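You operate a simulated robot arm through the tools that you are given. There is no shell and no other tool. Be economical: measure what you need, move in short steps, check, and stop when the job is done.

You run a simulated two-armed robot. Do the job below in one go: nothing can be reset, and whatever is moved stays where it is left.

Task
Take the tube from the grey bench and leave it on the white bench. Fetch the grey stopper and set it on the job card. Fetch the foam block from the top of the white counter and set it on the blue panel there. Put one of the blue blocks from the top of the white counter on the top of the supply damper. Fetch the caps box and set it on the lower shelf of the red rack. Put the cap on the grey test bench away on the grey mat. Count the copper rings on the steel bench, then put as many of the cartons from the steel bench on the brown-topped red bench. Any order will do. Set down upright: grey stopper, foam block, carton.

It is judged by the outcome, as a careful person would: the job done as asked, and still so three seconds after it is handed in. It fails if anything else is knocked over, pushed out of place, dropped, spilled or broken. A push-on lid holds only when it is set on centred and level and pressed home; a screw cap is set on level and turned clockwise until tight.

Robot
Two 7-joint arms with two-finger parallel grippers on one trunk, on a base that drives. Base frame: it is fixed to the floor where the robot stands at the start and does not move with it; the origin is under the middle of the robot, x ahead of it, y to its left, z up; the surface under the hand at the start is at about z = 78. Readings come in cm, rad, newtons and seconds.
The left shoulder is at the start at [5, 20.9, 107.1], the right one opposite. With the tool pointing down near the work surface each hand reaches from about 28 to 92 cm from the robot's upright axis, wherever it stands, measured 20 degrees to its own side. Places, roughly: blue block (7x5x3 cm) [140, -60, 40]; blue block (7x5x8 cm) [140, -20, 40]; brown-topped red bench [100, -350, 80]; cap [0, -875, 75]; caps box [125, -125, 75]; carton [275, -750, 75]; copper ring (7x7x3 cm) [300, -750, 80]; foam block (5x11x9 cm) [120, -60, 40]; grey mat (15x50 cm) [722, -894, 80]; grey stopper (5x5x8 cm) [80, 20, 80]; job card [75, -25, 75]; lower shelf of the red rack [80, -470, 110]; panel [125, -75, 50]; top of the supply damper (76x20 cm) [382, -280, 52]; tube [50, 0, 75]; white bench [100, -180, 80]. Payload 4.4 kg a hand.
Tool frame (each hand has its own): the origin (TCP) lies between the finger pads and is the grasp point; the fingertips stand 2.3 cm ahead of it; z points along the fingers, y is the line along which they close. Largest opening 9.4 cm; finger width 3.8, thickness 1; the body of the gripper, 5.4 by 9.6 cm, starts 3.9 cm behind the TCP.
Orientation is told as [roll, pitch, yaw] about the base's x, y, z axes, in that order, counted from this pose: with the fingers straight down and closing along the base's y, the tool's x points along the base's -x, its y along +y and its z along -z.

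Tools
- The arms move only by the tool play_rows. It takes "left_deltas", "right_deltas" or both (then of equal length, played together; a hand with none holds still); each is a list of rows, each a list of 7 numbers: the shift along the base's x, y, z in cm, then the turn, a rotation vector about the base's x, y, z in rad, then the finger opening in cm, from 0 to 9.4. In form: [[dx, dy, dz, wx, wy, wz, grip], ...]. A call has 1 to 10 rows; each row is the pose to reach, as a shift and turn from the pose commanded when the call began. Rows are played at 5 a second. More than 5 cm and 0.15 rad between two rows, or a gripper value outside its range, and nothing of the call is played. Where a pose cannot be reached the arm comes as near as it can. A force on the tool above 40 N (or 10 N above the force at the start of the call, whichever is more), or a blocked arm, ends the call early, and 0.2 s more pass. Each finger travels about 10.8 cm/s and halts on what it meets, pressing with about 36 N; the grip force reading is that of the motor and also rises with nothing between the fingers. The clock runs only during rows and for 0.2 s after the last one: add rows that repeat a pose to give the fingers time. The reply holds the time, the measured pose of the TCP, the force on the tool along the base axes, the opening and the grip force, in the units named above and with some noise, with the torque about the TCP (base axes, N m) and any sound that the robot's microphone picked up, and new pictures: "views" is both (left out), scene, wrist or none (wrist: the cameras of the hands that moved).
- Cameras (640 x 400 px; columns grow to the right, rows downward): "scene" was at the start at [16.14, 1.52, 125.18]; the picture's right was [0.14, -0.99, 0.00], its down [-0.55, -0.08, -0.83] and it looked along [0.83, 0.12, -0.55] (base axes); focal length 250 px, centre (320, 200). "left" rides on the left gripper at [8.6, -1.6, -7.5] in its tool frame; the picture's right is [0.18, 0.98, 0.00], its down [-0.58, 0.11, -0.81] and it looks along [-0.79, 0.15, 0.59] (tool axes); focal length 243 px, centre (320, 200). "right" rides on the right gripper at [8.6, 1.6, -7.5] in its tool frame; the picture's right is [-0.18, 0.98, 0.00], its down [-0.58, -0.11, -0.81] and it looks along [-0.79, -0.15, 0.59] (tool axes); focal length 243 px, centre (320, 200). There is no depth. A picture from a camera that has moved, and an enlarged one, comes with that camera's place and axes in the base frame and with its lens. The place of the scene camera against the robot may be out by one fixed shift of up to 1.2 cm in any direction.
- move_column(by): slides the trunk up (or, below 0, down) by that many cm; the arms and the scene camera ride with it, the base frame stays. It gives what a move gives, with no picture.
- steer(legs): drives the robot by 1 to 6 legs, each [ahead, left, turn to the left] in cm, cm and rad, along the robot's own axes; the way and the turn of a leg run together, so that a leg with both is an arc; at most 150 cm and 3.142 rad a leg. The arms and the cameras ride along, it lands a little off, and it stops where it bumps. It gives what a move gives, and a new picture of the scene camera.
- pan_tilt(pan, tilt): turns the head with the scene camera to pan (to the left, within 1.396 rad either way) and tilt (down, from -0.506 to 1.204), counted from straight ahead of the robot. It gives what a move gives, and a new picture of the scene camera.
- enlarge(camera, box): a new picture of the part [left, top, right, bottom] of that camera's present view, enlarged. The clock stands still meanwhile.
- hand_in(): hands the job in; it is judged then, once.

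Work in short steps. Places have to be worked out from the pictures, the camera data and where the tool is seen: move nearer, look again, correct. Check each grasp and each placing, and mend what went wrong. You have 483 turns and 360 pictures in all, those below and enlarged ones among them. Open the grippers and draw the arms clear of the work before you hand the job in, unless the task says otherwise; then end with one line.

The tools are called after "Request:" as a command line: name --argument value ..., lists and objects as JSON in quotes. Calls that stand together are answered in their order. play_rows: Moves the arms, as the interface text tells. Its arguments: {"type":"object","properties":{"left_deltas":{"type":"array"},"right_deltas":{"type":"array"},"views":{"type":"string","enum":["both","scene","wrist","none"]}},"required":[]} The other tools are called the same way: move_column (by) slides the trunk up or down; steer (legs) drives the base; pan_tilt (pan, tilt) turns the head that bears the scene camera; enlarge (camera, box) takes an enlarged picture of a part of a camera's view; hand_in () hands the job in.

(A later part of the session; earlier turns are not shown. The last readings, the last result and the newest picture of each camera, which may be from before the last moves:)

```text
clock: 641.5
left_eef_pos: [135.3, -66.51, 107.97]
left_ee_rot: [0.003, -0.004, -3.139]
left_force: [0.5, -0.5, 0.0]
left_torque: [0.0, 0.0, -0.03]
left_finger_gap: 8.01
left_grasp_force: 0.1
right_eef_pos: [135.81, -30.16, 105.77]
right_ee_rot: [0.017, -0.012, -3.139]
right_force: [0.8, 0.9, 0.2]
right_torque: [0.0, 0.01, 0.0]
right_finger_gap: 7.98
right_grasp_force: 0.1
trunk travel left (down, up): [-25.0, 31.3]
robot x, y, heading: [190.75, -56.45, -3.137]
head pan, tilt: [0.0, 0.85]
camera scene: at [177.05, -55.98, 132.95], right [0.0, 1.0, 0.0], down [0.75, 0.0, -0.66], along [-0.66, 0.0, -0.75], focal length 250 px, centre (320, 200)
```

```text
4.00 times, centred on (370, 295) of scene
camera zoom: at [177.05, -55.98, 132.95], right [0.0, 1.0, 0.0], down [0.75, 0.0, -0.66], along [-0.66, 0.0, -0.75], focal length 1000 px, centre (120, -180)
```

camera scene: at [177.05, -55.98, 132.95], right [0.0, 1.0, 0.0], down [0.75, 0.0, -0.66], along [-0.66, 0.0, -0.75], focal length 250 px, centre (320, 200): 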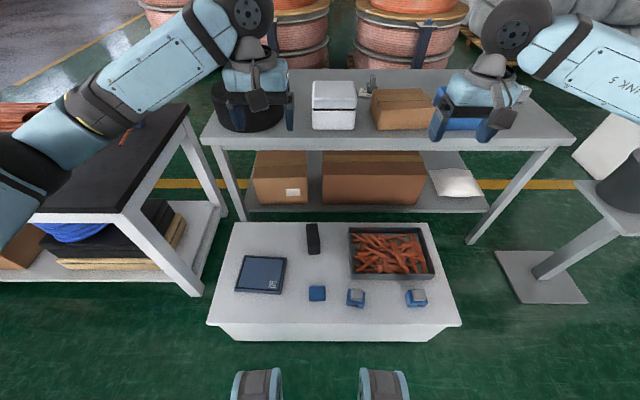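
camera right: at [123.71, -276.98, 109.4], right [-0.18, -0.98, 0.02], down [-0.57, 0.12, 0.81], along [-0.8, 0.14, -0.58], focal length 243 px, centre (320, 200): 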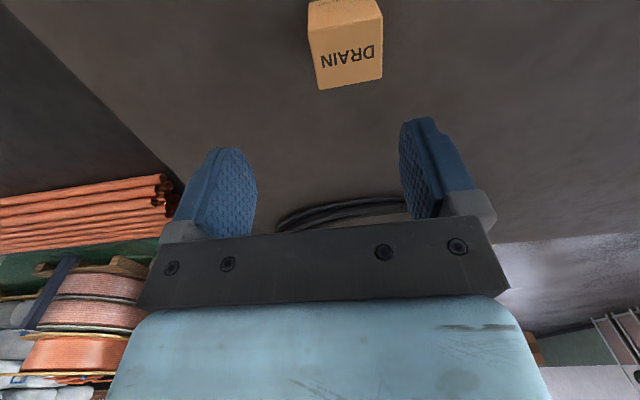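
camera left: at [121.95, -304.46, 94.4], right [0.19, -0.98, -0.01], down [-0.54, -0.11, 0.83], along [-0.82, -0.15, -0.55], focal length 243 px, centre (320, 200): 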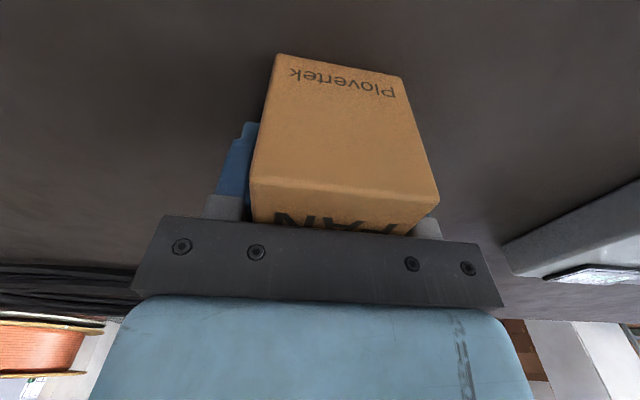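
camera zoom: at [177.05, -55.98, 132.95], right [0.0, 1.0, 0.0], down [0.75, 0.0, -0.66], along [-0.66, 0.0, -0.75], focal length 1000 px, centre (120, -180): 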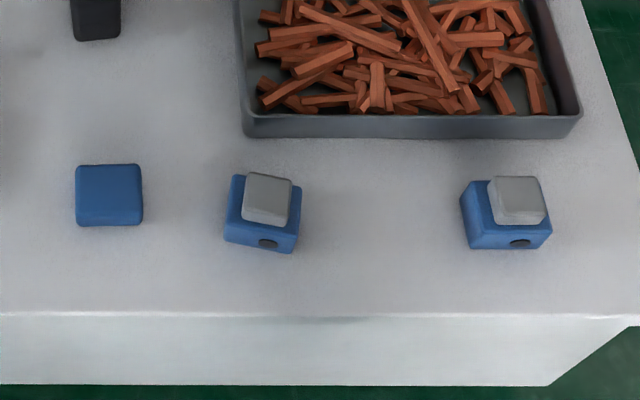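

Foam block ≈ [120.5,-58.7] standing, panel centre ≈ [135,-78], plain blue block ≈ [143,-57], two taller blue blocks with grey tops to the right. The left elbow is over the white bench's corner, so I'll strafe right 30 cm before lowering the trunk.

Request:
steer --legs '[[0, -30, -0.003]]'

Request:
move_column --by -22

Request:
pan_tilt --pan 0.3 --tilt 0.8

```text
clock: 644.7
left_eef_pos: [135.25, -36.35, 107.97]
left_ee_rot: [0.002, 0.0, -3.142]
left_force: [0.3, 0.6, 0.4]
left_torque: [0.02, 0.0, -0.04]
left_finger_gap: 7.95
left_grasp_force: 0.1
right_eef_pos: [135.96, -0.02, 105.85]
right_ee_rot: [0.016, -0.014, 3.14]
right_force: [0.1, -0.4, -0.1]
right_torque: [-0.01, 0.01, 0.03]
right_finger_gap: 8.05
right_grasp_force: 0.0
trunk travel left (down, up): [-25.0, 31.3]
robot x, y, heading: [191.02, -26.37, 3.143]
head pan, tilt: [0.0, 0.85]
camera scene: at [177.02, -26.06, 132.95], right [0.0, 1.0, 0.0], down [0.75, 0.0, -0.66], along [-0.66, 0.0, -0.75], focal length 250 px, centre (320, 200)
```

scene: 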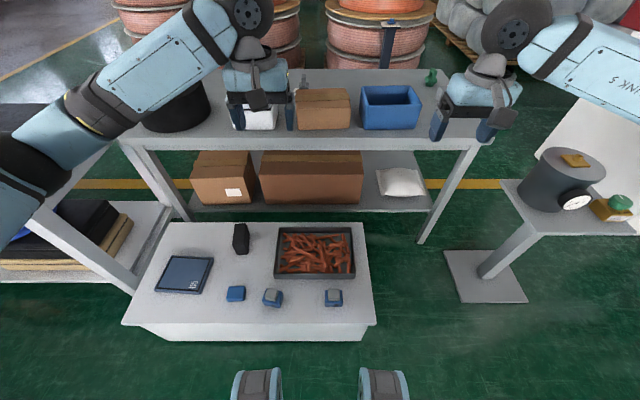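

```text
clock: 647.0
left_eef_pos: [135.18, -36.41, 86.08]
left_ee_rot: [0.002, -0.001, -3.141]
left_force: [-1.4, 0.4, 0.5]
left_torque: [0.02, 0.0, 0.01]
left_finger_gap: 8.0
left_grasp_force: 0.0
right_eef_pos: [135.98, -0.09, 83.9]
right_ee_rot: [0.018, -0.013, 3.14]
right_force: [0.1, 0.0, -0.6]
right_torque: [-0.03, -0.01, 0.0]
right_finger_gap: 8.02
right_grasp_force: 0.0
trunk travel left (down, up): [-3.0, 53.3]
robot x, y, heading: [191.18, -26.54, 3.137]
head pan, tilt: [0.0, 0.85]
```

```text
clock: 647.8
left_eef_pos: [135.16, -36.47, 86.01]
left_ee_rot: [0.004, 0.0, -3.141]
left_force: [-0.2, 0.3, -0.5]
left_torque: [0.01, 0.0, -0.01]
left_finger_gap: 7.99
left_grasp_force: 0.0
right_eef_pos: [135.92, -0.02, 84.01]
right_ee_rot: [0.018, -0.014, 3.139]
right_force: [0.4, 0.4, 0.4]
right_torque: [0.01, 0.02, 0.0]
right_finger_gap: 8.02
right_grasp_force: 0.0
trunk travel left (down, up): [-3.0, 53.3]
robot x, y, heading: [191.2, -26.62, 3.144]
head pan, tilt: [0.3, 0.799]
camera scene: at [177.13, -28.45, 111.35], right [-0.29, 0.96, 0.0], down [0.69, 0.21, -0.7], along [-0.67, -0.21, -0.72], focal length 250 px, centre (320, 200)
```

scene: 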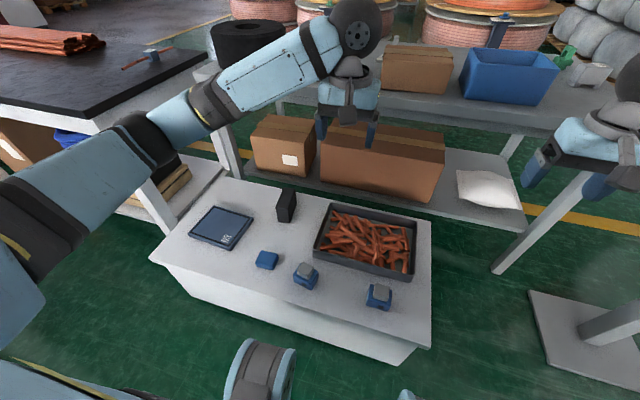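

I'll bring the left hand down near the foam block for a wrist view.

Request:
play_rows --left_deltas '[[0, -3.5, -3, 0, 0, 0, 9], [0, -7, -6, 0, 0, 0, 9], [0, -10.5, -9, 0, 0, 0, 9], [-1, -14, -12, 0, 0, 0, 9], [-1, -17.5, -15, 0, 0, 0, 9], [-2, -20.5, -18, 0, 0, 0, 9], [-2, -22, -21, 0, 0, 0, 9]]' --views "both"

Request:
enlarge --camera "left" --box '[200, 50, 440, 230]'

```text
clock: 649.4
left_eef_pos: [133.31, -58.4, 64.86]
left_ee_rot: [0.003, -0.001, 3.141]
left_force: [-0.8, -0.3, -0.1]
left_torque: [0.05, -0.02, -0.02]
left_finger_gap: 8.97
left_grasp_force: 0.0
right_eef_pos: [135.84, -0.02, 83.93]
right_ee_rot: [0.017, -0.012, 3.141]
right_force: [0.0, 0.2, 0.6]
right_torque: [0.02, 0.0, 0.01]
right_finger_gap: 7.99
right_grasp_force: 0.1
trunk travel left (down, up): [-3.0, 53.3]
robot x, y, heading: [190.97, -26.47, 3.14]
head pan, tilt: [0.3, 0.799]
camera scene: at [177.12, -28.48, 111.35], right [-0.3, 0.96, 0.0], down [0.69, 0.21, -0.7], along [-0.67, -0.21, -0.72], focal length 250 px, centre (320, 200)
camera left: at [141.75, -56.79, 72.28], right [0.18, -0.98, 0.0], down [-0.58, -0.11, 0.81], along [-0.79, -0.15, -0.59], focal length 243 px, centre (320, 200)
```

scene: 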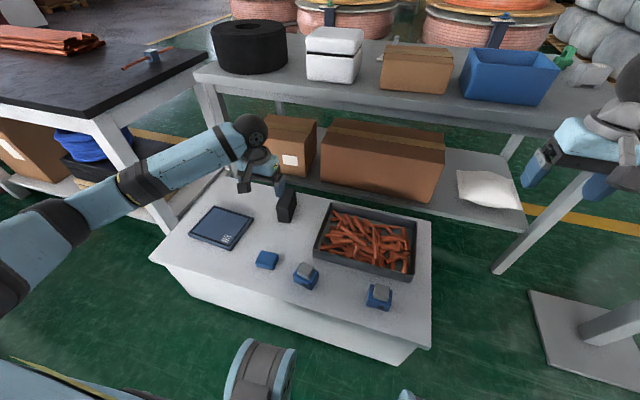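
left: 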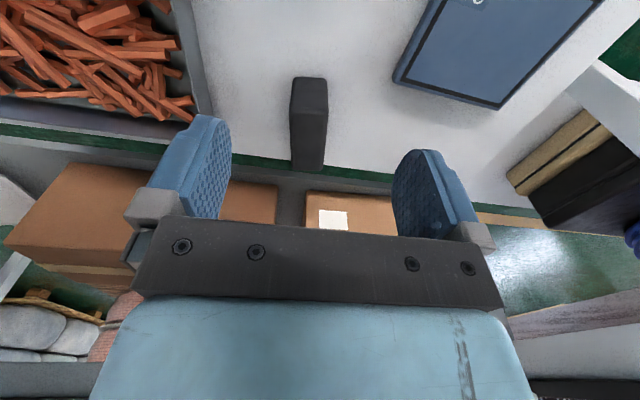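

```text
2.22 times, centred on (320, 140) of left
camera zoom: at [141.75, -56.79, 72.28], right [0.18, -0.98, 0.0], down [-0.58, -0.11, 0.81], along [-0.79, -0.15, -0.59], focal length 539 px, centre (320, 333)
```

zoom: 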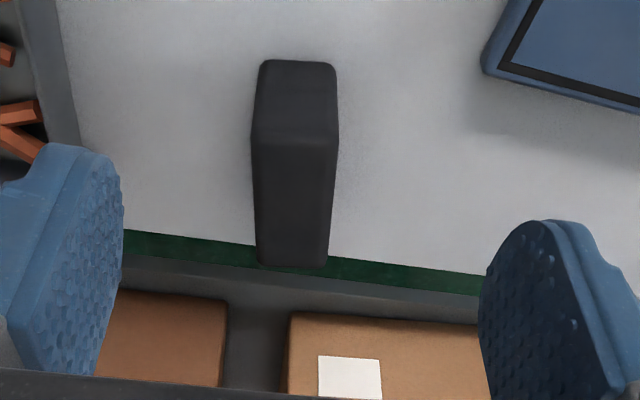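

Foam: near face x≈125.4, centre ≈ [121,-59.1], top ≈ z 49, yaw ≈ +0.13. I'll go over it, descend to z≈46.5 and close.

Request:
play_rows --left_deltas '[[-3, -0.2, -2, 0, 0, 0.03, 9], [-6.5, -0.4, -5, 0, 0, 0.06, 9], [-10, -0.6, -8, 0, 0, 0.1, 9], [-12.3, -0.7, -10, 0, 0, 0.13, 9], [-12.3, -0.7, -14, 0, 0, 0.13, 9], [-12.3, -0.7, -18.3, 0, 0, 0.13, 9]]' --views "wrist"

```text
clock: 650.8
left_eef_pos: [120.8, -59.17, 46.6]
left_ee_rot: [0.003, -0.002, -3.012]
left_force: [0.6, -0.7, 0.9]
left_torque: [0.02, 0.02, 0.0]
left_finger_gap: 8.97
left_grasp_force: 0.0
right_eef_pos: [135.9, 0.02, 83.95]
right_ee_rot: [0.018, -0.012, 3.139]
right_force: [0.6, -0.3, 0.7]
right_torque: [-0.01, 0.03, 0.0]
right_finger_gap: 8.0
right_grasp_force: 0.0
trunk travel left (down, up): [-3.0, 53.3]
robot x, y, heading: [190.89, -26.41, 3.141]
head pan, tilt: [0.3, 0.799]
camera left: at [129.08, -56.37, 53.93], right [0.31, -0.95, 0.0], down [-0.56, -0.18, 0.81], along [-0.77, -0.25, -0.59], focal length 243 px, centre (320, 200)
```

left: 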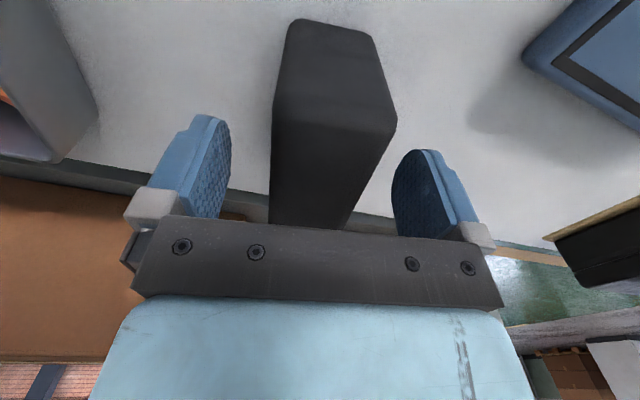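

The foam lies centred between the fingers. Closing.

Request:
play_rows --left_deltas '[[0, 0, 0, 0, 0, 0, 7], [0, 0, 0, 0, 0, 0, 5], [0, 0, 0, 0, 0, 0, 3.5], [0, 0, 0, 0, 0, 0, 3.5], [0, 0, 2, 0, 0, 0, 3.5]]' --views "wrist"

```text
clock: 652.0
left_eef_pos: [120.94, -59.13, 48.65]
left_ee_rot: [0.004, -0.004, -3.012]
left_force: [-0.6, -0.4, -1.0]
left_torque: [-0.01, -0.01, -0.04]
left_finger_gap: 4.87
left_grasp_force: 36.2
right_eef_pos: [135.97, 0.07, 83.92]
right_ee_rot: [0.019, -0.015, 3.139]
right_force: [0.0, 0.1, -0.2]
right_torque: [0.0, 0.03, 0.0]
right_finger_gap: 7.99
right_grasp_force: 0.1
trunk travel left (down, up): [-3.0, 53.3]
robot x, y, heading: [191.07, -26.75, 3.142]
head pan, tilt: [0.3, 0.799]
camera left: at [129.11, -56.4, 56.02], right [0.31, -0.95, 0.0], down [-0.56, -0.18, 0.81], along [-0.77, -0.25, -0.59], focal length 243 px, centre (320, 200)
```

left: 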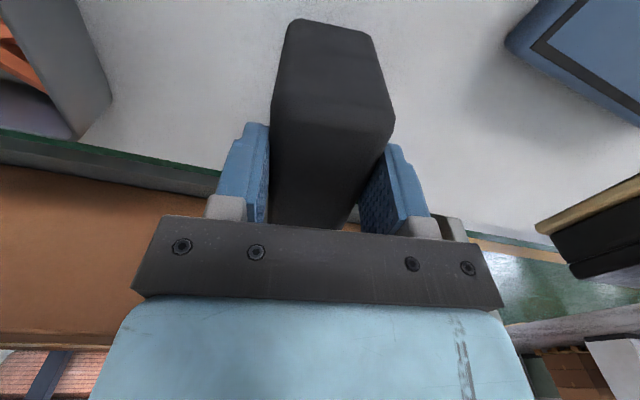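

Foam held (4.87 cm) and lifted. I'll raise it and carry it over the panel centre ≈ [135.5,-77.7].

Request:
play_rows --left_deltas '[[0, 0, 4, 0, 0, 0, 3.5], [0, 0, 8, 0, 0, 0, 3.5], [3, -3.8, 9, 0, 0, 0, 3.5], [6, -7.6, 9, 0, 0, -0.03, 3.5], [9, -11.4, 9, 0, 0, -0.07, 3.5], [12, -15.2, 9, 0, 0, -0.1, 3.5], [14.6, -18.6, 9, 0, 0, -0.13, 3.5]]' --views "both"

```text
clock: 653.6
left_eef_pos: [135.54, -77.55, 57.74]
left_ee_rot: [0.003, -0.003, 3.139]
left_force: [-0.2, -1.0, -0.7]
left_torque: [0.01, 0.0, -0.01]
left_finger_gap: 4.89
left_grasp_force: 36.2
right_eef_pos: [135.99, -0.04, 83.84]
right_ee_rot: [0.019, -0.015, 3.14]
right_force: [0.9, -0.3, 0.2]
right_torque: [-0.03, -0.01, 0.03]
right_finger_gap: 7.99
right_grasp_force: 0.0
trunk travel left (down, up): [-3.0, 53.3]
robot x, y, heading: [190.95, -26.39, 3.141]
head pan, tilt: [0.3, 0.799]
camera scene: at [177.14, -28.47, 111.35], right [-0.29, 0.96, 0.0], down [0.68, 0.21, -0.7], along [-0.67, -0.21, -0.72], focal length 250 px, centre (320, 200)
camera left: at [144.06, -75.97, 65.15], right [0.18, -0.98, 0.0], down [-0.58, -0.11, 0.81], along [-0.79, -0.15, -0.59], focal length 243 px, centre (320, 200)
```

scene: 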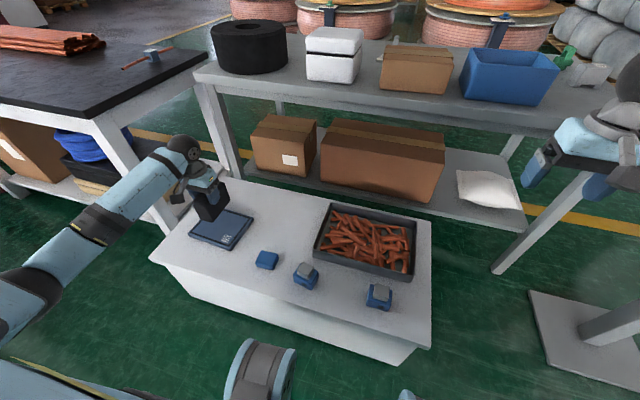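
left: 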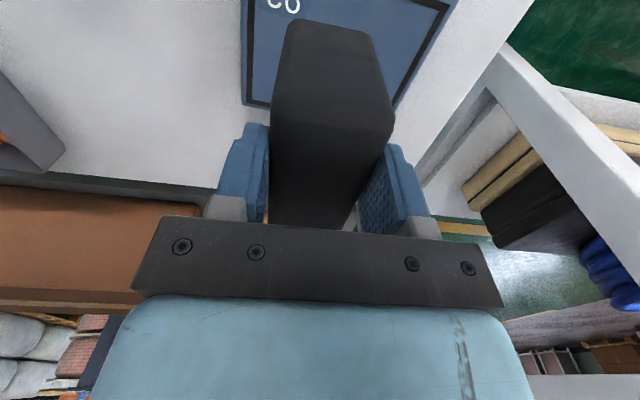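

Panel spans x 127.5–142.4, y -70…-86.7 (centre [135,-78.2]); the foam is nearly centred. Lowering until contact.

Request:
play_rows --left_deltas '[[-0.2, -0.5, -3, 0, 0, 0, 3.5], [-0.2, -0.5, -6, 0, 0, 0, 3.5], [-0.2, -0.5, -7.2, 0, 0, 0, 3.5], [-0.2, -0.5, -7.8, 0, 0, 0, 3.5], [-0.2, -0.5, -8.3, 0, 0, 0, 3.5], [-0.2, -0.5, -8.8, 0, 0, 0, 3.5], [-0.2, -0.5, -9.3, 0, 0, 0, 3.5], [-0.2, -0.5, -9.8, 0, 0, 0, 3.5], [-0.2, -0.5, -10.3, 0, 0, 0, 3.5]]' --views "both"

```text
clock: 655.6
left_eef_pos: [135.1, -78.28, 48.29]
left_ee_rot: [0.005, -0.013, -3.14]
left_force: [9.5, 4.8, 24.3]
left_torque: [0.32, -0.82, -0.13]
left_finger_gap: 4.9
left_grasp_force: 36.0
right_eef_pos: [136.06, 0.1, 83.99]
right_ee_rot: [0.02, -0.016, 3.141]
right_force: [-0.4, -0.5, 0.1]
right_torque: [0.01, -0.02, 0.0]
right_finger_gap: 8.03
right_grasp_force: 0.0
trunk travel left (down, up): [-3.0, 53.3]
robot x, y, heading: [190.64, -25.96, -3.142]
head pan, tilt: [0.3, 0.799]
stopped in row 9 (left hand): the force on the tool passed its limit at 44 N (the readings are from after the stop); the commanded pose is now the measured one
camera scene: at [177.38, -28.29, 111.41], right [-0.3, 0.96, 0.0], down [0.68, 0.21, -0.7], along [-0.67, -0.21, -0.71], focal length 250 px, centre (320, 200)
camera left: at [143.78, -76.58, 55.62], right [0.19, -0.98, 0.0], down [-0.57, -0.1, 0.81], along [-0.8, -0.15, -0.58], focal length 243 px, centre (320, 200)
```

scene: 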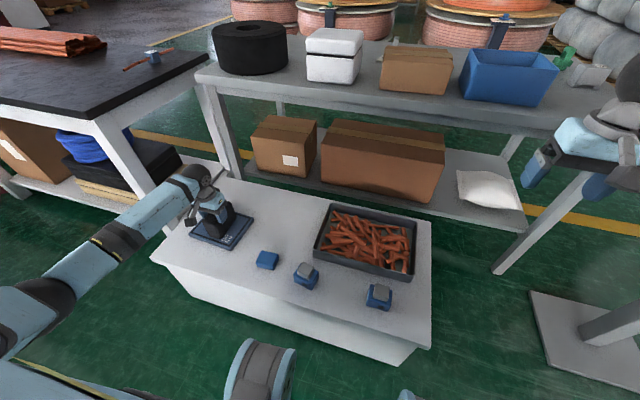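
left: 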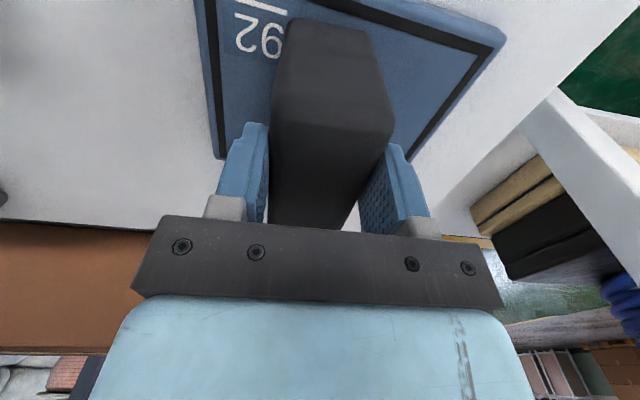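

It touches the panel; I'll shift it 1.2 cm toward me to be better centred, set down again, and release.

Request:
play_rows --left_deltas '[[0, 0, 1, 0, 0, 0, 3.5], [1.3, 0, 1, 0, 0.01, 0, 3.5], [1.3, 0, 0.5, 0, 0.01, 0, 3.5], [1.3, 0, 0.1, 0, 0.01, 0, 3.5], [1.3, 0, -0.1, 0, 0.01, 0, 3.5], [1.3, 0, 0.1, 0, 0.01, 0, 5.5], [1.3, 0, 0.1, 0, 0.01, 0, 7.5], [1.3, 0, 3, 0, 0.01, 0, 7.5], [1.3, 0, 7, 0, 0.01, 0, 7.5], [1.3, 0, 11, 0, 0.01, 0, 7.5]]' --views "both"

Request:
enlarge --camera "scene" --box '[140, 170, 300, 290]'

```text
clock: 657.8
left_eef_pos: [136.26, -78.25, 58.63]
left_ee_rot: [0.005, -0.017, -3.138]
left_force: [-0.4, -1.3, 0.0]
left_torque: [0.01, -0.04, 0.0]
left_finger_gap: 7.49
left_grasp_force: 0.0
right_eef_pos: [135.88, -0.12, 83.79]
right_ee_rot: [0.017, -0.013, 3.141]
right_force: [-0.2, 0.7, 0.2]
right_torque: [0.0, 0.03, 0.0]
right_finger_gap: 7.99
right_grasp_force: 0.1
trunk travel left (down, up): [-3.0, 53.3]
robot x, y, heading: [190.83, -26.16, 3.146]
head pan, tilt: [0.3, 0.799]
camera scene: at [177.16, -28.44, 111.34], right [-0.3, 0.96, 0.0], down [0.68, 0.21, -0.7], along [-0.67, -0.21, -0.72], focal length 250 px, centre (320, 200)
camera left: at [144.97, -76.63, 66.09], right [0.19, -0.98, 0.0], down [-0.57, -0.11, 0.82], along [-0.8, -0.15, -0.58], focal length 243 px, centre (320, 200)
```

scene: 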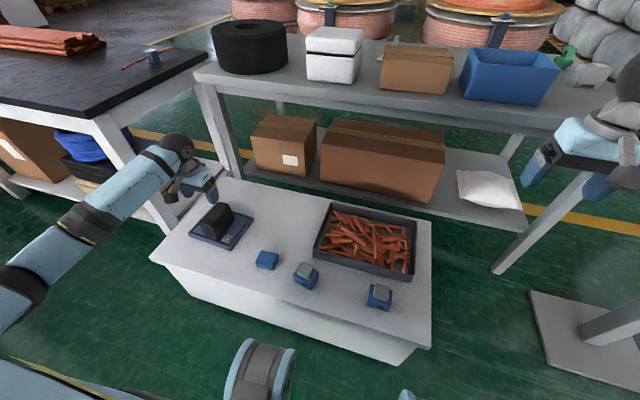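
left: 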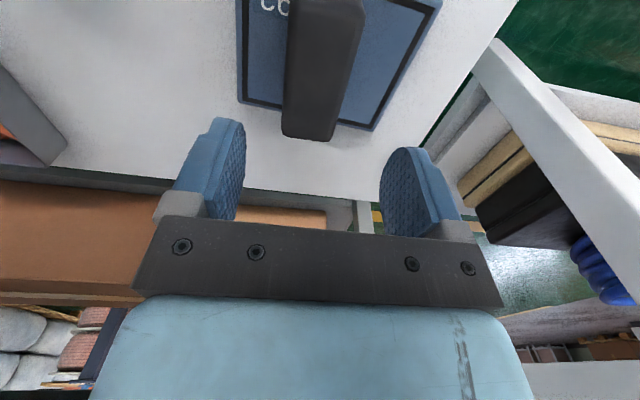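

```text
3.33 times, centred on (220, 230) of scene
camera zoom: at [177.16, -28.44, 111.34], right [-0.3, 0.96, 0.0], down [0.68, 0.21, -0.7], along [-0.67, -0.21, -0.72], focal length 833 px, centre (653, 100)
```

zoom: 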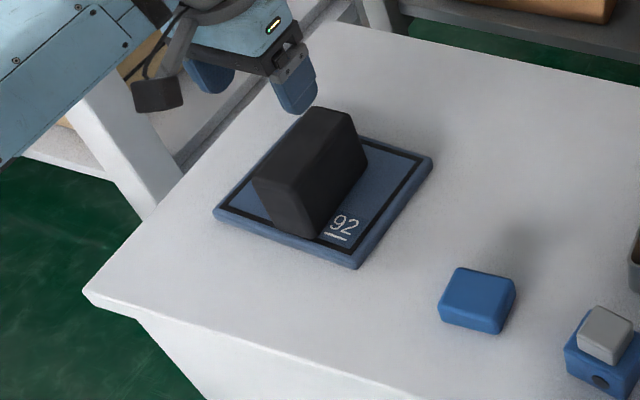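

The foam block stands squarely on the panel. Next the plain blue block: I'll move the left hand for a wrist view of it.

Request:
play_rows --left_deltas '[[1, 0, 3, 0, 0.0, 0, 9], [4, 3, 3, 0, 0.01, 0, 9], [7, 6, 3, 0, 0.017, 0, 9], [10, 9.5, 3, 0, 0.017, 0, 9], [13, 13, 3, 0, 0.017, 0, 9], [15, 17, 2, 0, 0.017, 0, 9], [15.5, 21, 1, 0, 0.017, 0, 9]]' --views "wrist"

Request:
enlarge --camera "left" --box '[200, 50, 440, 230]'

```text
clock: 659.4
left_eef_pos: [151.88, -57.27, 59.9]
left_ee_rot: [0.006, -0.035, -3.14]
left_force: [0.0, 0.0, 0.4]
left_torque: [-0.01, -0.02, -0.02]
left_finger_gap: 9.0
left_grasp_force: 0.1
right_eef_pos: [135.9, 0.09, 83.84]
right_ee_rot: [0.017, -0.014, 3.14]
right_force: [0.4, 0.0, -0.9]
right_torque: [0.0, 0.0, -0.01]
right_finger_gap: 8.01
right_grasp_force: 0.0
trunk travel left (down, up): [-3.0, 53.3]
robot x, y, heading: [191.07, -25.89, -3.141]
head pan, tilt: [0.3, 0.799]
camera left: at [160.68, -55.59, 66.98], right [0.19, -0.98, 0.0], down [-0.55, -0.11, 0.83], along [-0.81, -0.15, -0.56], focal length 243 px, centre (320, 200)
```

left: 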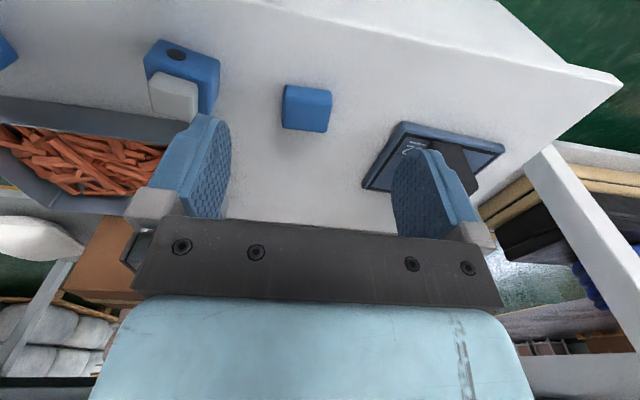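

```text
2.22 times, centred on (320, 140) of left
camera zoom: at [160.68, -55.59, 66.98], right [0.19, -0.98, 0.0], down [-0.55, -0.11, 0.83], along [-0.81, -0.15, -0.56], focal length 539 px, centre (320, 333)
```

zoom: 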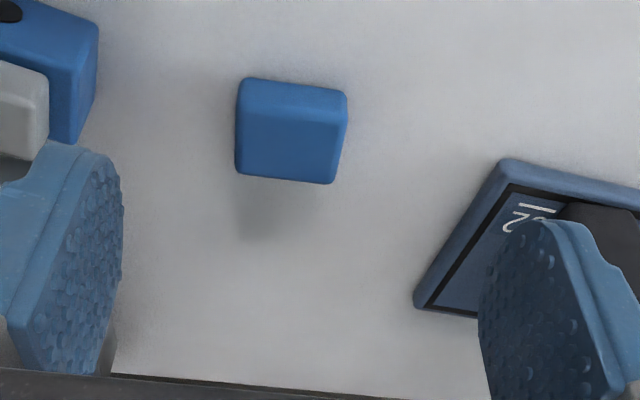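

The plain block is about 5.4 cm wide in y, centre ≈ [142.7,-57.1]. I'll go over it, descend and grip.

Request:
play_rows --left_deltas '[[-3, 0, -3, 0, -0.015, 0, 9], [-6, 0.1, -6, 0, -0.03, 0, 9], [-9.2, 0.2, -9, 0, -0.035, 0, 9], [-9.2, 0.2, -13, 0, -0.035, 0, 9], [-9.2, 0.2, -16.8, 0, -0.035, 0, 9], [-9.2, 0.2, -16.8, 0, -0.035, 0, 6.5], [-9.2, 0.2, -16.8, 0, -0.035, 0, 4], [-9.2, 0.2, -16.8, 0, -0.035, 0, 2.5]]' --views "wrist"

```text
clock: 661.2
left_eef_pos: [142.74, -57.01, 43.02]
left_ee_rot: [0.005, 0.001, -3.14]
left_force: [-0.3, -0.9, 0.8]
left_torque: [-0.05, -0.01, 0.0]
left_finger_gap: 6.14
left_grasp_force: 35.8
right_eef_pos: [135.9, 0.03, 83.97]
right_ee_rot: [0.018, -0.012, 3.138]
right_force: [-0.1, -0.2, 0.1]
right_torque: [-0.02, -0.01, -0.03]
right_finger_gap: 7.97
right_grasp_force: 0.2
trunk travel left (down, up): [-3.0, 53.3]
robot x, y, heading: [190.97, -26.37, 3.135]
head pan, tilt: [0.3, 0.799]
camera left: at [151.29, -55.38, 50.41], right [0.18, -0.98, 0.0], down [-0.58, -0.11, 0.81], along [-0.79, -0.15, -0.59], focal length 243 px, centre (320, 200)
```

left: 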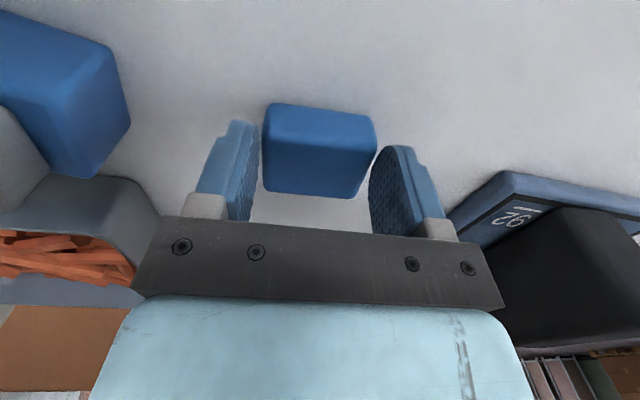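

Block gripped at 6.14 cm. I'll lift it and raise it well clear.

Request:
play_rows --left_deltas '[[0, 0, 3, 0, 0, 0, 2.5], [0, 0, 7, 0, 0, 0, 2.5], [0, 0, 11, 0, 0, 0, 2.5], [0, 0, 15, 0, 0, 0, 2.5], [0, 2, 19, 0, 0, 0, 2.5], [0, 4, 23, 0, 0, 0, 2.5], [0, 6, 27, 0, 0, 0, 2.5], [-2, 8, 31, 0, 0, 0, 2.5], [-4, 10, 35, 0, 0, 0, 2.5]]' --views "both"

```text
clock: 663.2
left_eef_pos: [138.8, -46.92, 78.23]
left_ee_rot: [0.005, 0.003, -3.139]
left_force: [0.5, -1.1, -0.9]
left_torque: [0.03, -0.01, 0.0]
left_finger_gap: 6.13
left_grasp_force: 35.9
right_eef_pos: [135.96, 0.06, 83.81]
right_ee_rot: [0.018, -0.012, 3.139]
right_force: [-1.0, 0.4, 0.8]
right_torque: [-0.06, 0.0, -0.01]
right_finger_gap: 8.0
right_grasp_force: 0.1
trunk travel left (down, up): [-3.0, 53.3]
robot x, y, heading: [191.23, -26.34, -3.141]
head pan, tilt: [0.3, 0.799]
camera scene: at [177.15, -28.42, 111.34], right [-0.3, 0.96, 0.0], down [0.68, 0.21, -0.7], along [-0.67, -0.21, -0.72], focal length 250 px, centre (320, 200)
camera left: at [147.34, -45.33, 85.62], right [0.19, -0.98, 0.01], down [-0.58, -0.11, 0.81], along [-0.79, -0.15, -0.59], focal length 243 px, centre (320, 200)
```

scene: 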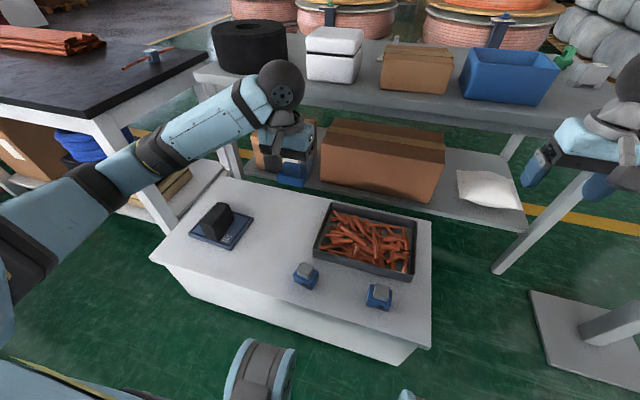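
left: 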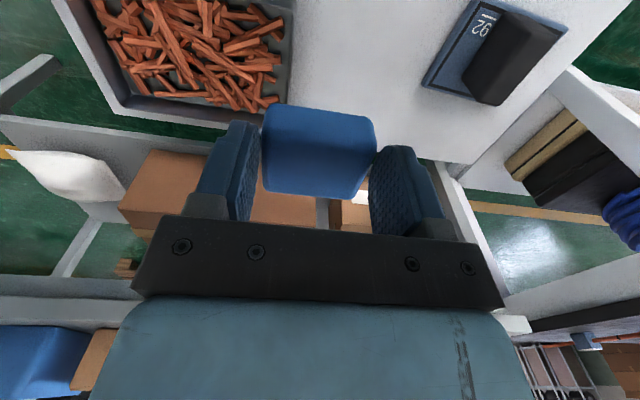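

Next the supply damper: I'll raise the trunk 15 cm, back east along the way I came to x≈452, then strafe left (south).

Request:
move_column --by 15

Request:
steer --legs '[[-130, 0, 0], [-131, 0, 0]]'

Request:
pan_tilt --pan 0.9 --tilt 0.5

```text
clock: 664.9
left_eef_pos: [138.81, -46.95, 93.16]
left_ee_rot: [0.004, 0.004, -3.139]
left_force: [0.0, 0.2, -0.7]
left_torque: [0.01, -0.07, 0.01]
left_finger_gap: 6.12
left_grasp_force: 35.8
right_eef_pos: [135.89, -0.07, 98.97]
right_ee_rot: [0.017, -0.012, 3.14]
right_force: [-0.3, -0.9, -1.0]
right_torque: [0.0, -0.01, -0.04]
right_finger_gap: 8.01
right_grasp_force: 0.0
trunk travel left (down, up): [-18.0, 38.3]
robot x, y, heading: [190.93, -26.52, -3.144]
head pan, tilt: [0.3, 0.799]
```

```text
clock: 677.6
left_eef_pos: [398.91, -46.69, 93.29]
left_ee_rot: [0.003, 0.002, -3.136]
left_force: [0.1, -1.5, -1.6]
left_torque: [-0.02, -0.02, -0.04]
left_finger_gap: 6.13
left_grasp_force: 35.5
right_eef_pos: [396.1, 0.32, 98.87]
right_ee_rot: [0.018, -0.013, -3.138]
right_force: [1.0, 0.2, -1.3]
right_torque: [-0.01, 0.03, -0.02]
right_finger_gap: 8.01
right_grasp_force: 0.0
trunk travel left (down, up): [-18.0, 38.3]
robot x, y, heading: [450.8, -25.81, -3.143]
head pan, tilt: [0.3, 0.799]
camera scene: at [437.32, -28.02, 126.35], right [-0.3, 0.95, 0.0], down [0.68, 0.21, -0.7], along [-0.67, -0.21, -0.72], focal length 250 px, centre (320, 200)
```

scene: 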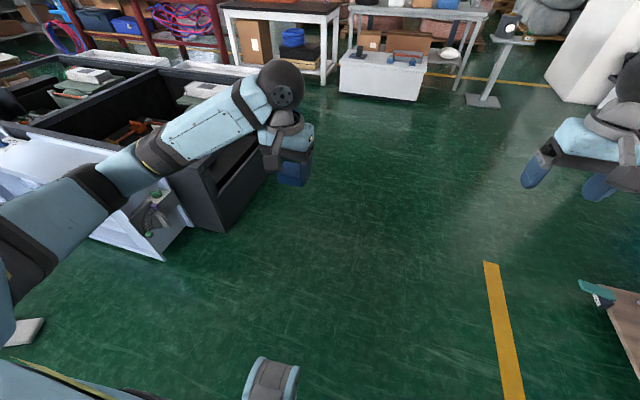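

```text
clock: 678.6
left_eef_pos: [398.99, -46.77, 93.05]
left_ee_rot: [0.004, 0.002, -3.135]
left_force: [0.4, -0.4, -1.3]
left_torque: [0.03, -0.01, 0.01]
left_finger_gap: 6.12
left_grasp_force: 35.8
right_eef_pos: [395.97, 0.17, 99.03]
right_ee_rot: [0.019, -0.01, -3.137]
right_force: [-0.2, -0.3, 0.2]
right_torque: [0.01, 0.0, -0.01]
right_finger_gap: 7.99
right_grasp_force: 0.0
trunk travel left (down, up): [-18.0, 38.3]
robot x, y, heading: [451.22, -25.78, -3.14]
head pan, tilt: [0.901, 0.499]
camera scene: at [439.36, -32.75, 128.94], right [-0.79, 0.62, 0.0], down [0.3, 0.38, -0.88], along [-0.54, -0.69, -0.48], focal length 250 px, centre (320, 200)
```

scene: 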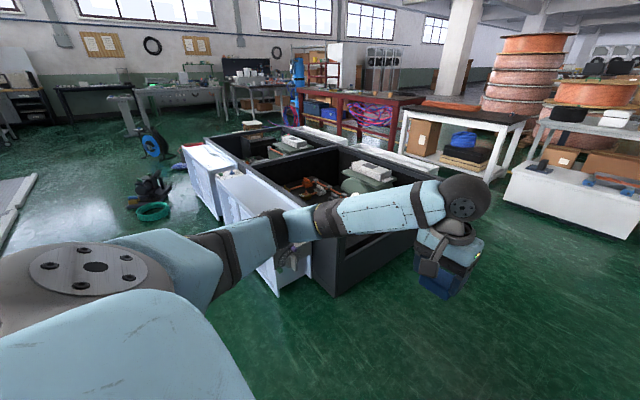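

A white item lies on the floor near [442,-170] and the green hose ring at [440,-302]. I'll route around: left to y≈-78, back to x≈493, left to y≈-243.

Request:
steer --legs '[[0, 54, 0], [-42, 0, 0], [0, 82, 0], [0, 82, 0]]'

Request:
pan_tilt --pan 0.25 --tilt 0.6

```text
clock: 685.7
left_eef_pos: [434.31, -101.16, 93.2]
left_ee_rot: [0.005, 0.001, -3.14]
left_force: [0.0, -0.3, -0.8]
left_torque: [-0.02, -0.01, 0.01]
left_finger_gap: 6.14
left_grasp_force: 35.9
right_eef_pos: [431.46, -54.07, 99.0]
right_ee_rot: [0.017, -0.014, -3.14]
right_force: [0.2, -0.5, 0.9]
right_torque: [0.0, -0.01, -0.01]
right_finger_gap: 8.0
right_grasp_force: 0.0
trunk travel left (down, up): [-18.0, 38.3]
robot x, y, heading: [486.45, -80.86, -3.137]
head pan, tilt: [0.901, 0.499]
stopped in leg 2: the robot was blocked; the commanded pose is now the measured one
camera scene: at [474.77, -87.22, 128.98], right [-0.79, 0.62, 0.0], down [0.29, 0.38, -0.88], along [-0.54, -0.69, -0.48], focal length 250 px, centre (320, 200)
```

scene: 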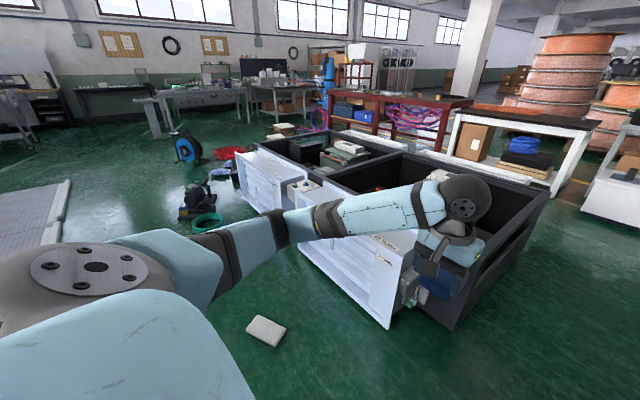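

```text
clock: 686.7
left_eef_pos: [434.16, -101.09, 93.04]
left_ee_rot: [0.004, 0.002, -3.14]
left_force: [-0.1, -0.4, -0.9]
left_torque: [0.0, -0.03, -0.01]
left_finger_gap: 6.13
left_grasp_force: 36.3
right_eef_pos: [431.08, -54.25, 98.86]
right_ee_rot: [0.017, -0.012, -3.139]
right_force: [0.0, -1.3, 0.5]
right_torque: [0.01, -0.02, 0.01]
right_finger_gap: 8.01
right_grasp_force: 0.0
trunk travel left (down, up): [-18.0, 38.3]
robot x, y, heading: [486.5, -80.56, -3.138]
head pan, tilt: [0.25, 0.6]
camera scene: at [471.64, -82.27, 128.03], right [-0.25, 0.97, 0.0], down [0.55, 0.14, -0.83], along [-0.8, -0.21, -0.56], focal length 250 px, centre (320, 200)
```

scene: 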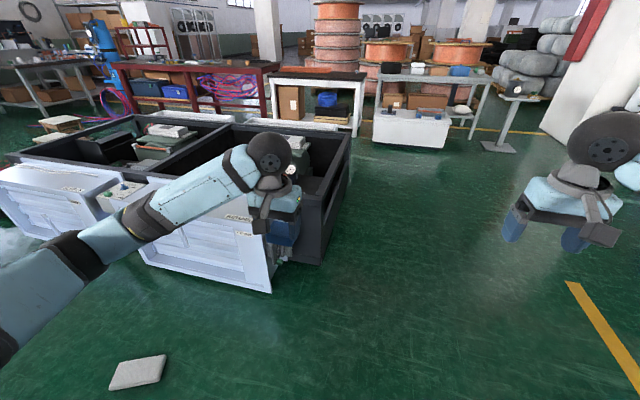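

The robot bumped something behind at x≈486. I'll look right-rear to see what it is.

Request:
pan_tilt --pan -1.39 --tilt 0.8

Request:
pan_tilt --pan 1.39 --tilt 0.7

```text
clock: 688.4
left_eef_pos: [434.15, -101.25, 93.17]
left_ee_rot: [0.005, 0.001, -3.139]
left_force: [0.4, 0.2, -0.8]
left_torque: [0.0, 0.01, 0.02]
left_finger_gap: 6.12
left_grasp_force: 36.2
right_eef_pos: [431.24, -54.18, 98.96]
right_ee_rot: [0.019, -0.013, -3.141]
right_force: [-0.2, -0.2, -0.2]
right_torque: [0.0, -0.01, 0.0]
right_finger_gap: 8.0
right_grasp_force: 0.1
trunk travel left (down, up): [-18.0, 38.3]
robot x, y, heading: [486.24, -80.4, -3.139]
head pan, tilt: [-1.389, 0.799]
camera scene: at [478.72, -72.13, 126.35], right [0.98, 0.18, 0.0], down [0.13, -0.7, -0.7], along [-0.13, 0.69, -0.72], focal length 250 px, centre (320, 200)
```

scene: 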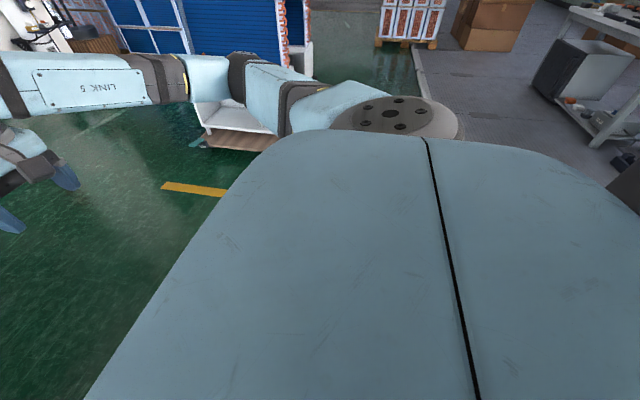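

```text
clock: 690.9
left_eef_pos: [434.11, -101.19, 93.08]
left_ee_rot: [0.006, 0.002, -3.138]
left_force: [0.5, -0.7, -0.8]
left_torque: [-0.01, 0.0, 0.0]
left_finger_gap: 6.13
left_grasp_force: 35.4
right_eef_pos: [431.36, -54.25, 98.94]
right_ee_rot: [0.016, -0.012, -3.141]
right_force: [0.3, -1.3, 0.0]
right_torque: [0.0, 0.01, -0.03]
right_finger_gap: 7.98
right_grasp_force: 0.1
trunk travel left (down, up): [-18.0, 38.3]
robot x, y, heading: [486.63, -80.38, -3.138]
head pan, tilt: [1.389, 0.7]
camera scene: at [478.69, -88.42, 127.17], right [-0.98, 0.18, 0.0], down [0.11, 0.63, -0.76], along [-0.14, -0.75, -0.64], focal length 250 px, centre (320, 200)
```

scene: 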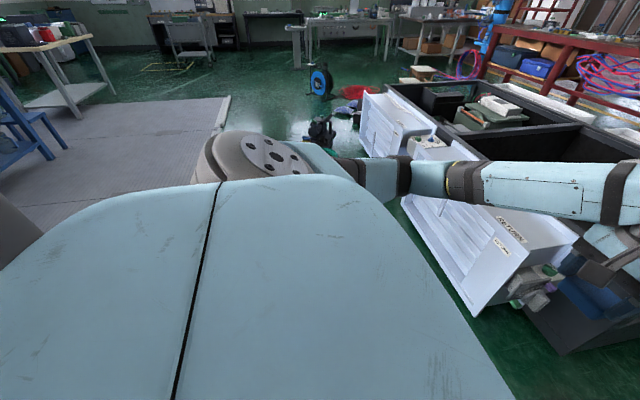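

Most likely I just touched the edge of the coil lying near [512,-20]. I'll move south first, then back to x≈495, pass the white plate at [444,-175], and go in at y≈-245.

Request:
steer --legs '[[0, 25, 0], [-9, 0, 0], [0, 70, 0], [0, 70, 0]]'

Request:
pan_tilt --pan 0.2 --tilt 0.65

```text
clock: 706.8
left_eef_pos: [444.04, -267.05, 93.13]
left_ee_rot: [0.005, 0.003, -3.133]
left_force: [0.1, -0.8, -0.8]
left_torque: [0.01, -0.04, 0.0]
left_finger_gap: 6.1
left_grasp_force: 36.3
right_eef_pos: [440.88, -220.05, 98.92]
right_ee_rot: [0.017, -0.012, -3.136]
right_force: [-0.7, 0.0, -0.2]
right_torque: [0.01, -0.03, 0.01]
right_finger_gap: 8.0
right_grasp_force: 0.0
trunk travel left (down, up): [-18.0, 38.3]
robot x, y, heading: [496.36, -245.87, -3.134]
head pan, tilt: [1.389, 0.7]
camera scene: at [488.53, -254.1, 127.17], right [-0.98, 0.17, 0.0], down [0.11, 0.63, -0.76], along [-0.13, -0.75, -0.64], focal length 250 px, centre (320, 200)
```

scene: 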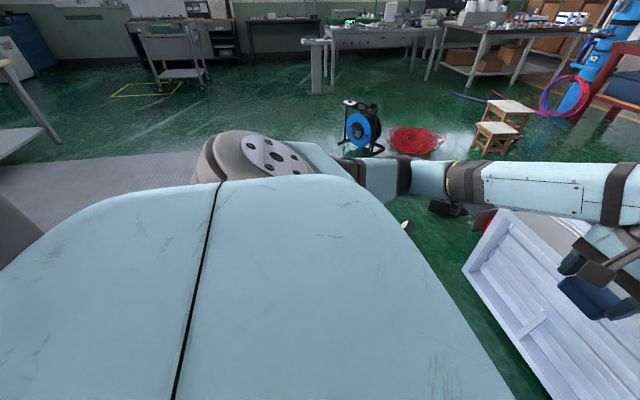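

```text
clock: 708.2
left_eef_pos: [444.1, -267.02, 93.11]
left_ee_rot: [0.005, 0.002, -3.135]
left_force: [-0.1, -1.1, -1.1]
left_torque: [0.0, -0.02, 0.01]
left_finger_gap: 6.15
left_grasp_force: 35.9
right_eef_pos: [440.92, -220.0, 98.97]
right_ee_rot: [0.02, -0.011, -3.137]
right_force: [0.1, -0.8, 0.1]
right_torque: [-0.05, 0.0, 0.04]
right_finger_gap: 8.01
right_grasp_force: 0.1
trunk travel left (down, up): [-18.0, 38.3]
robot x, y, heading: [495.98, -245.86, -3.136]
head pan, tilt: [0.201, 0.649]
camera scene: at [481.51, -247.52, 127.61], right [-0.21, 0.98, 0.0], down [0.59, 0.12, -0.8], along [-0.78, -0.16, -0.6], focal length 250 px, centre (320, 200)
```

scene: 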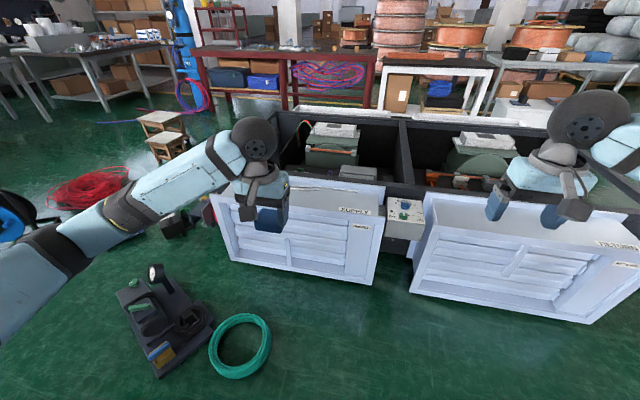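

This is the SUPPLY damper box. Zooming to see its top surface.

Request:
enlarge --camera "scene" --box '[190, 150, 430, 300]'

```text
2.67 times, centred on (310, 225) of scene
camera zoom: at [481.51, -247.52, 127.61], right [-0.21, 0.98, 0.0], down [0.59, 0.12, -0.8], along [-0.78, -0.16, -0.6], focal length 667 px, centre (347, 133)
```

zoom: 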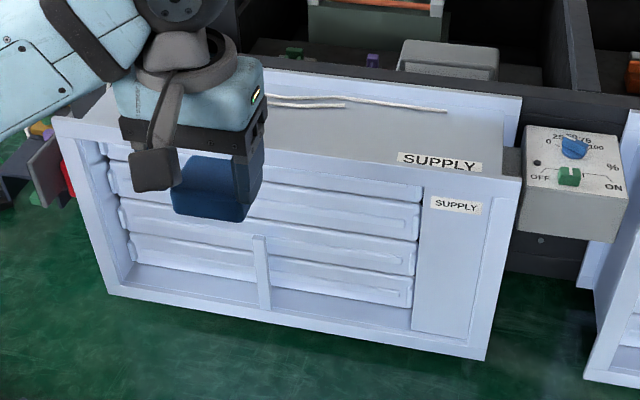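

The top is clear except thin rods along its back edge. Target spot ≈ [384.5,-262]. I'll shift right 5 cm and drive ahead 38 cm, staying clear of the green hose ring.

Request:
steer --legs '[[0, -6, -0.006], [38, 0, 0]]'

Request:
pan_tilt --pan 0.2 --tilt 0.8

```text
clock: 711.4
left_eef_pos: [405.95, -260.47, 93.05]
left_ee_rot: [0.005, 0.002, 3.141]
left_force: [0.5, -0.1, -2.0]
left_torque: [0.02, -0.03, 0.0]
left_finger_gap: 6.12
left_grasp_force: 35.7
right_eef_pos: [403.12, -213.59, 98.75]
right_ee_rot: [0.018, -0.013, 3.139]
right_force: [-0.2, 0.1, 0.9]
right_torque: [0.03, 0.0, 0.02]
right_finger_gap: 8.0
right_grasp_force: 0.0
trunk travel left (down, up): [-18.0, 38.3]
robot x, y, heading: [458.04, -240.08, 3.142]
head pan, tilt: [0.201, 0.649]
camera scene: at [443.52, -241.33, 127.6], right [-0.2, 0.98, 0.0], down [0.59, 0.12, -0.8], along [-0.78, -0.16, -0.61], focal length 250 px, centre (320, 200)
```

scene: 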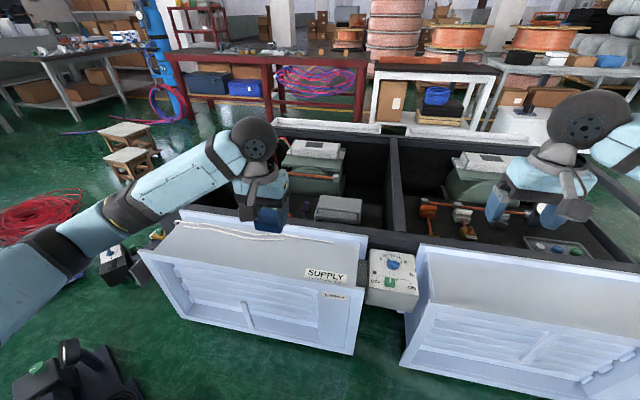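

```text
clock: 712.1
left_eef_pos: [406.22, -260.53, 93.15]
left_ee_rot: [0.003, 0.001, 3.142]
left_force: [0.1, 0.5, -0.8]
left_torque: [0.02, -0.03, 0.02]
left_finger_gap: 6.11
left_grasp_force: 35.5
right_eef_pos: [403.28, -213.58, 98.9]
right_ee_rot: [0.019, -0.01, 3.141]
right_force: [0.6, 0.2, -0.8]
right_torque: [0.0, 0.03, -0.05]
right_finger_gap: 8.0
right_grasp_force: 0.0
trunk travel left (down, up): [-18.0, 38.3]
robot x, y, heading: [458.07, -240.05, 3.139]
head pan, tilt: [0.201, 0.799]
camera scene: at [444.18, -241.21, 126.35], right [-0.2, 0.98, 0.0], down [0.7, 0.14, -0.7], along [-0.68, -0.14, -0.72], focal length 250 px, centre (320, 200)
```

scene: 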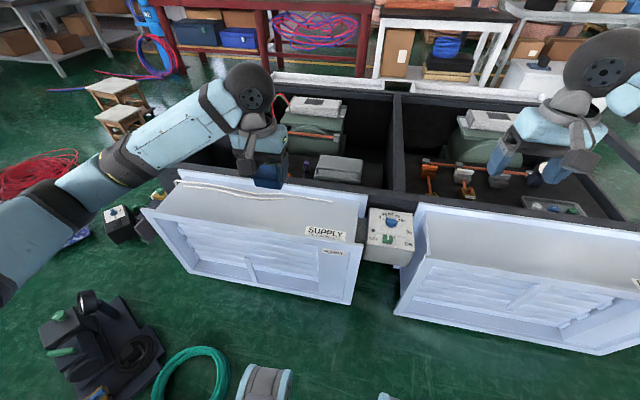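

Damper top spans x≈372–392, y -322…-238 at z≈52, rods at x≈372. I'll lower the trunk 18 cm and bring the block over [384.5,-268].

Request:
move_column --by -17

Request:
play_rows --left_deltas '[[-4, -1.5, 0, 0, 0, 0, 2.5], [-8, -3, 0, 0, 0, 0, 2.5], [-12, -4.5, -1, 0, 0, 0, 2.5], [-16, -6, -3, 0, 0, 0, 2.5], [-19, -7, -6, 0, 0, 0, 2.5], [-21.5, -7.5, -9.5, 0, 0, 0, 2.5], [-21.5, -7.5, -13, 0, 0, 0, 2.5]]' --views "both"

```text
clock: 714.0
left_eef_pos: [405.99, -260.67, 76.11]
left_ee_rot: [0.005, 0.002, 3.143]
left_force: [-0.3, 0.1, -0.6]
left_torque: [0.01, 0.0, -0.01]
left_finger_gap: 6.13
left_grasp_force: 36.2
right_eef_pos: [403.21, -213.69, 81.94]
right_ee_rot: [0.018, -0.012, 3.14]
right_force: [0.0, 0.4, 0.5]
right_torque: [0.02, -0.02, 0.04]
right_finger_gap: 7.99
right_grasp_force: 0.0
trunk travel left (down, up): [-1.0, 55.3]
robot x, y, heading: [458.16, -239.27, 3.14]
head pan, tilt: [0.201, 0.799]
```

```text
clock: 715.6
left_eef_pos: [384.45, -268.16, 63.15]
left_ee_rot: [0.004, 0.006, 3.141]
left_force: [0.0, 0.3, 0.0]
left_torque: [0.01, -0.01, -0.03]
left_finger_gap: 6.09
left_grasp_force: 36.0
right_eef_pos: [403.12, -213.52, 81.87]
right_ee_rot: [0.018, -0.012, 3.141]
right_force: [-0.6, 0.1, 0.1]
right_torque: [-0.02, 0.02, 0.01]
right_finger_gap: 8.0
right_grasp_force: 0.0
trunk travel left (down, up): [-1.0, 55.3]
robot x, y, heading: [457.68, -239.81, 3.14]
head pan, tilt: [0.201, 0.799]
camera scene: at [444.16, -241.23, 109.35], right [-0.2, 0.98, 0.0], down [0.7, 0.14, -0.7], along [-0.68, -0.14, -0.72], focal length 250 px, centre (320, 200)
camera left: at [392.98, -266.41, 70.52], right [0.18, -0.98, 0.0], down [-0.58, -0.11, 0.81], along [-0.79, -0.15, -0.59], focal length 243 px, centre (320, 200)
```

scene: 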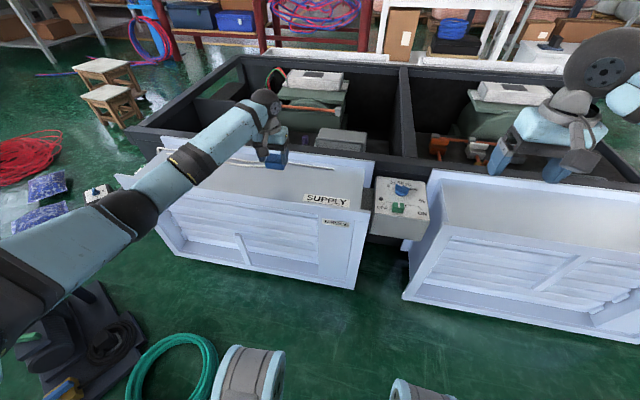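
left: 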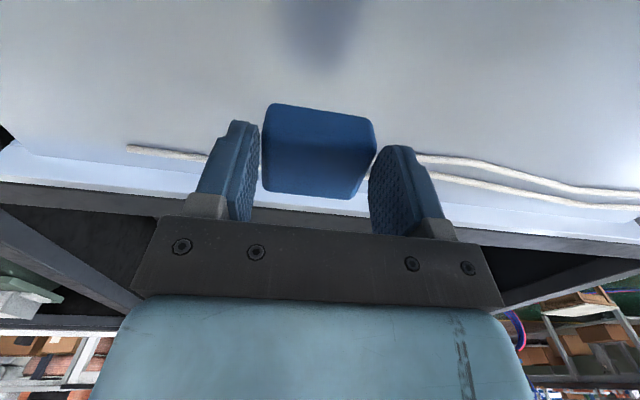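

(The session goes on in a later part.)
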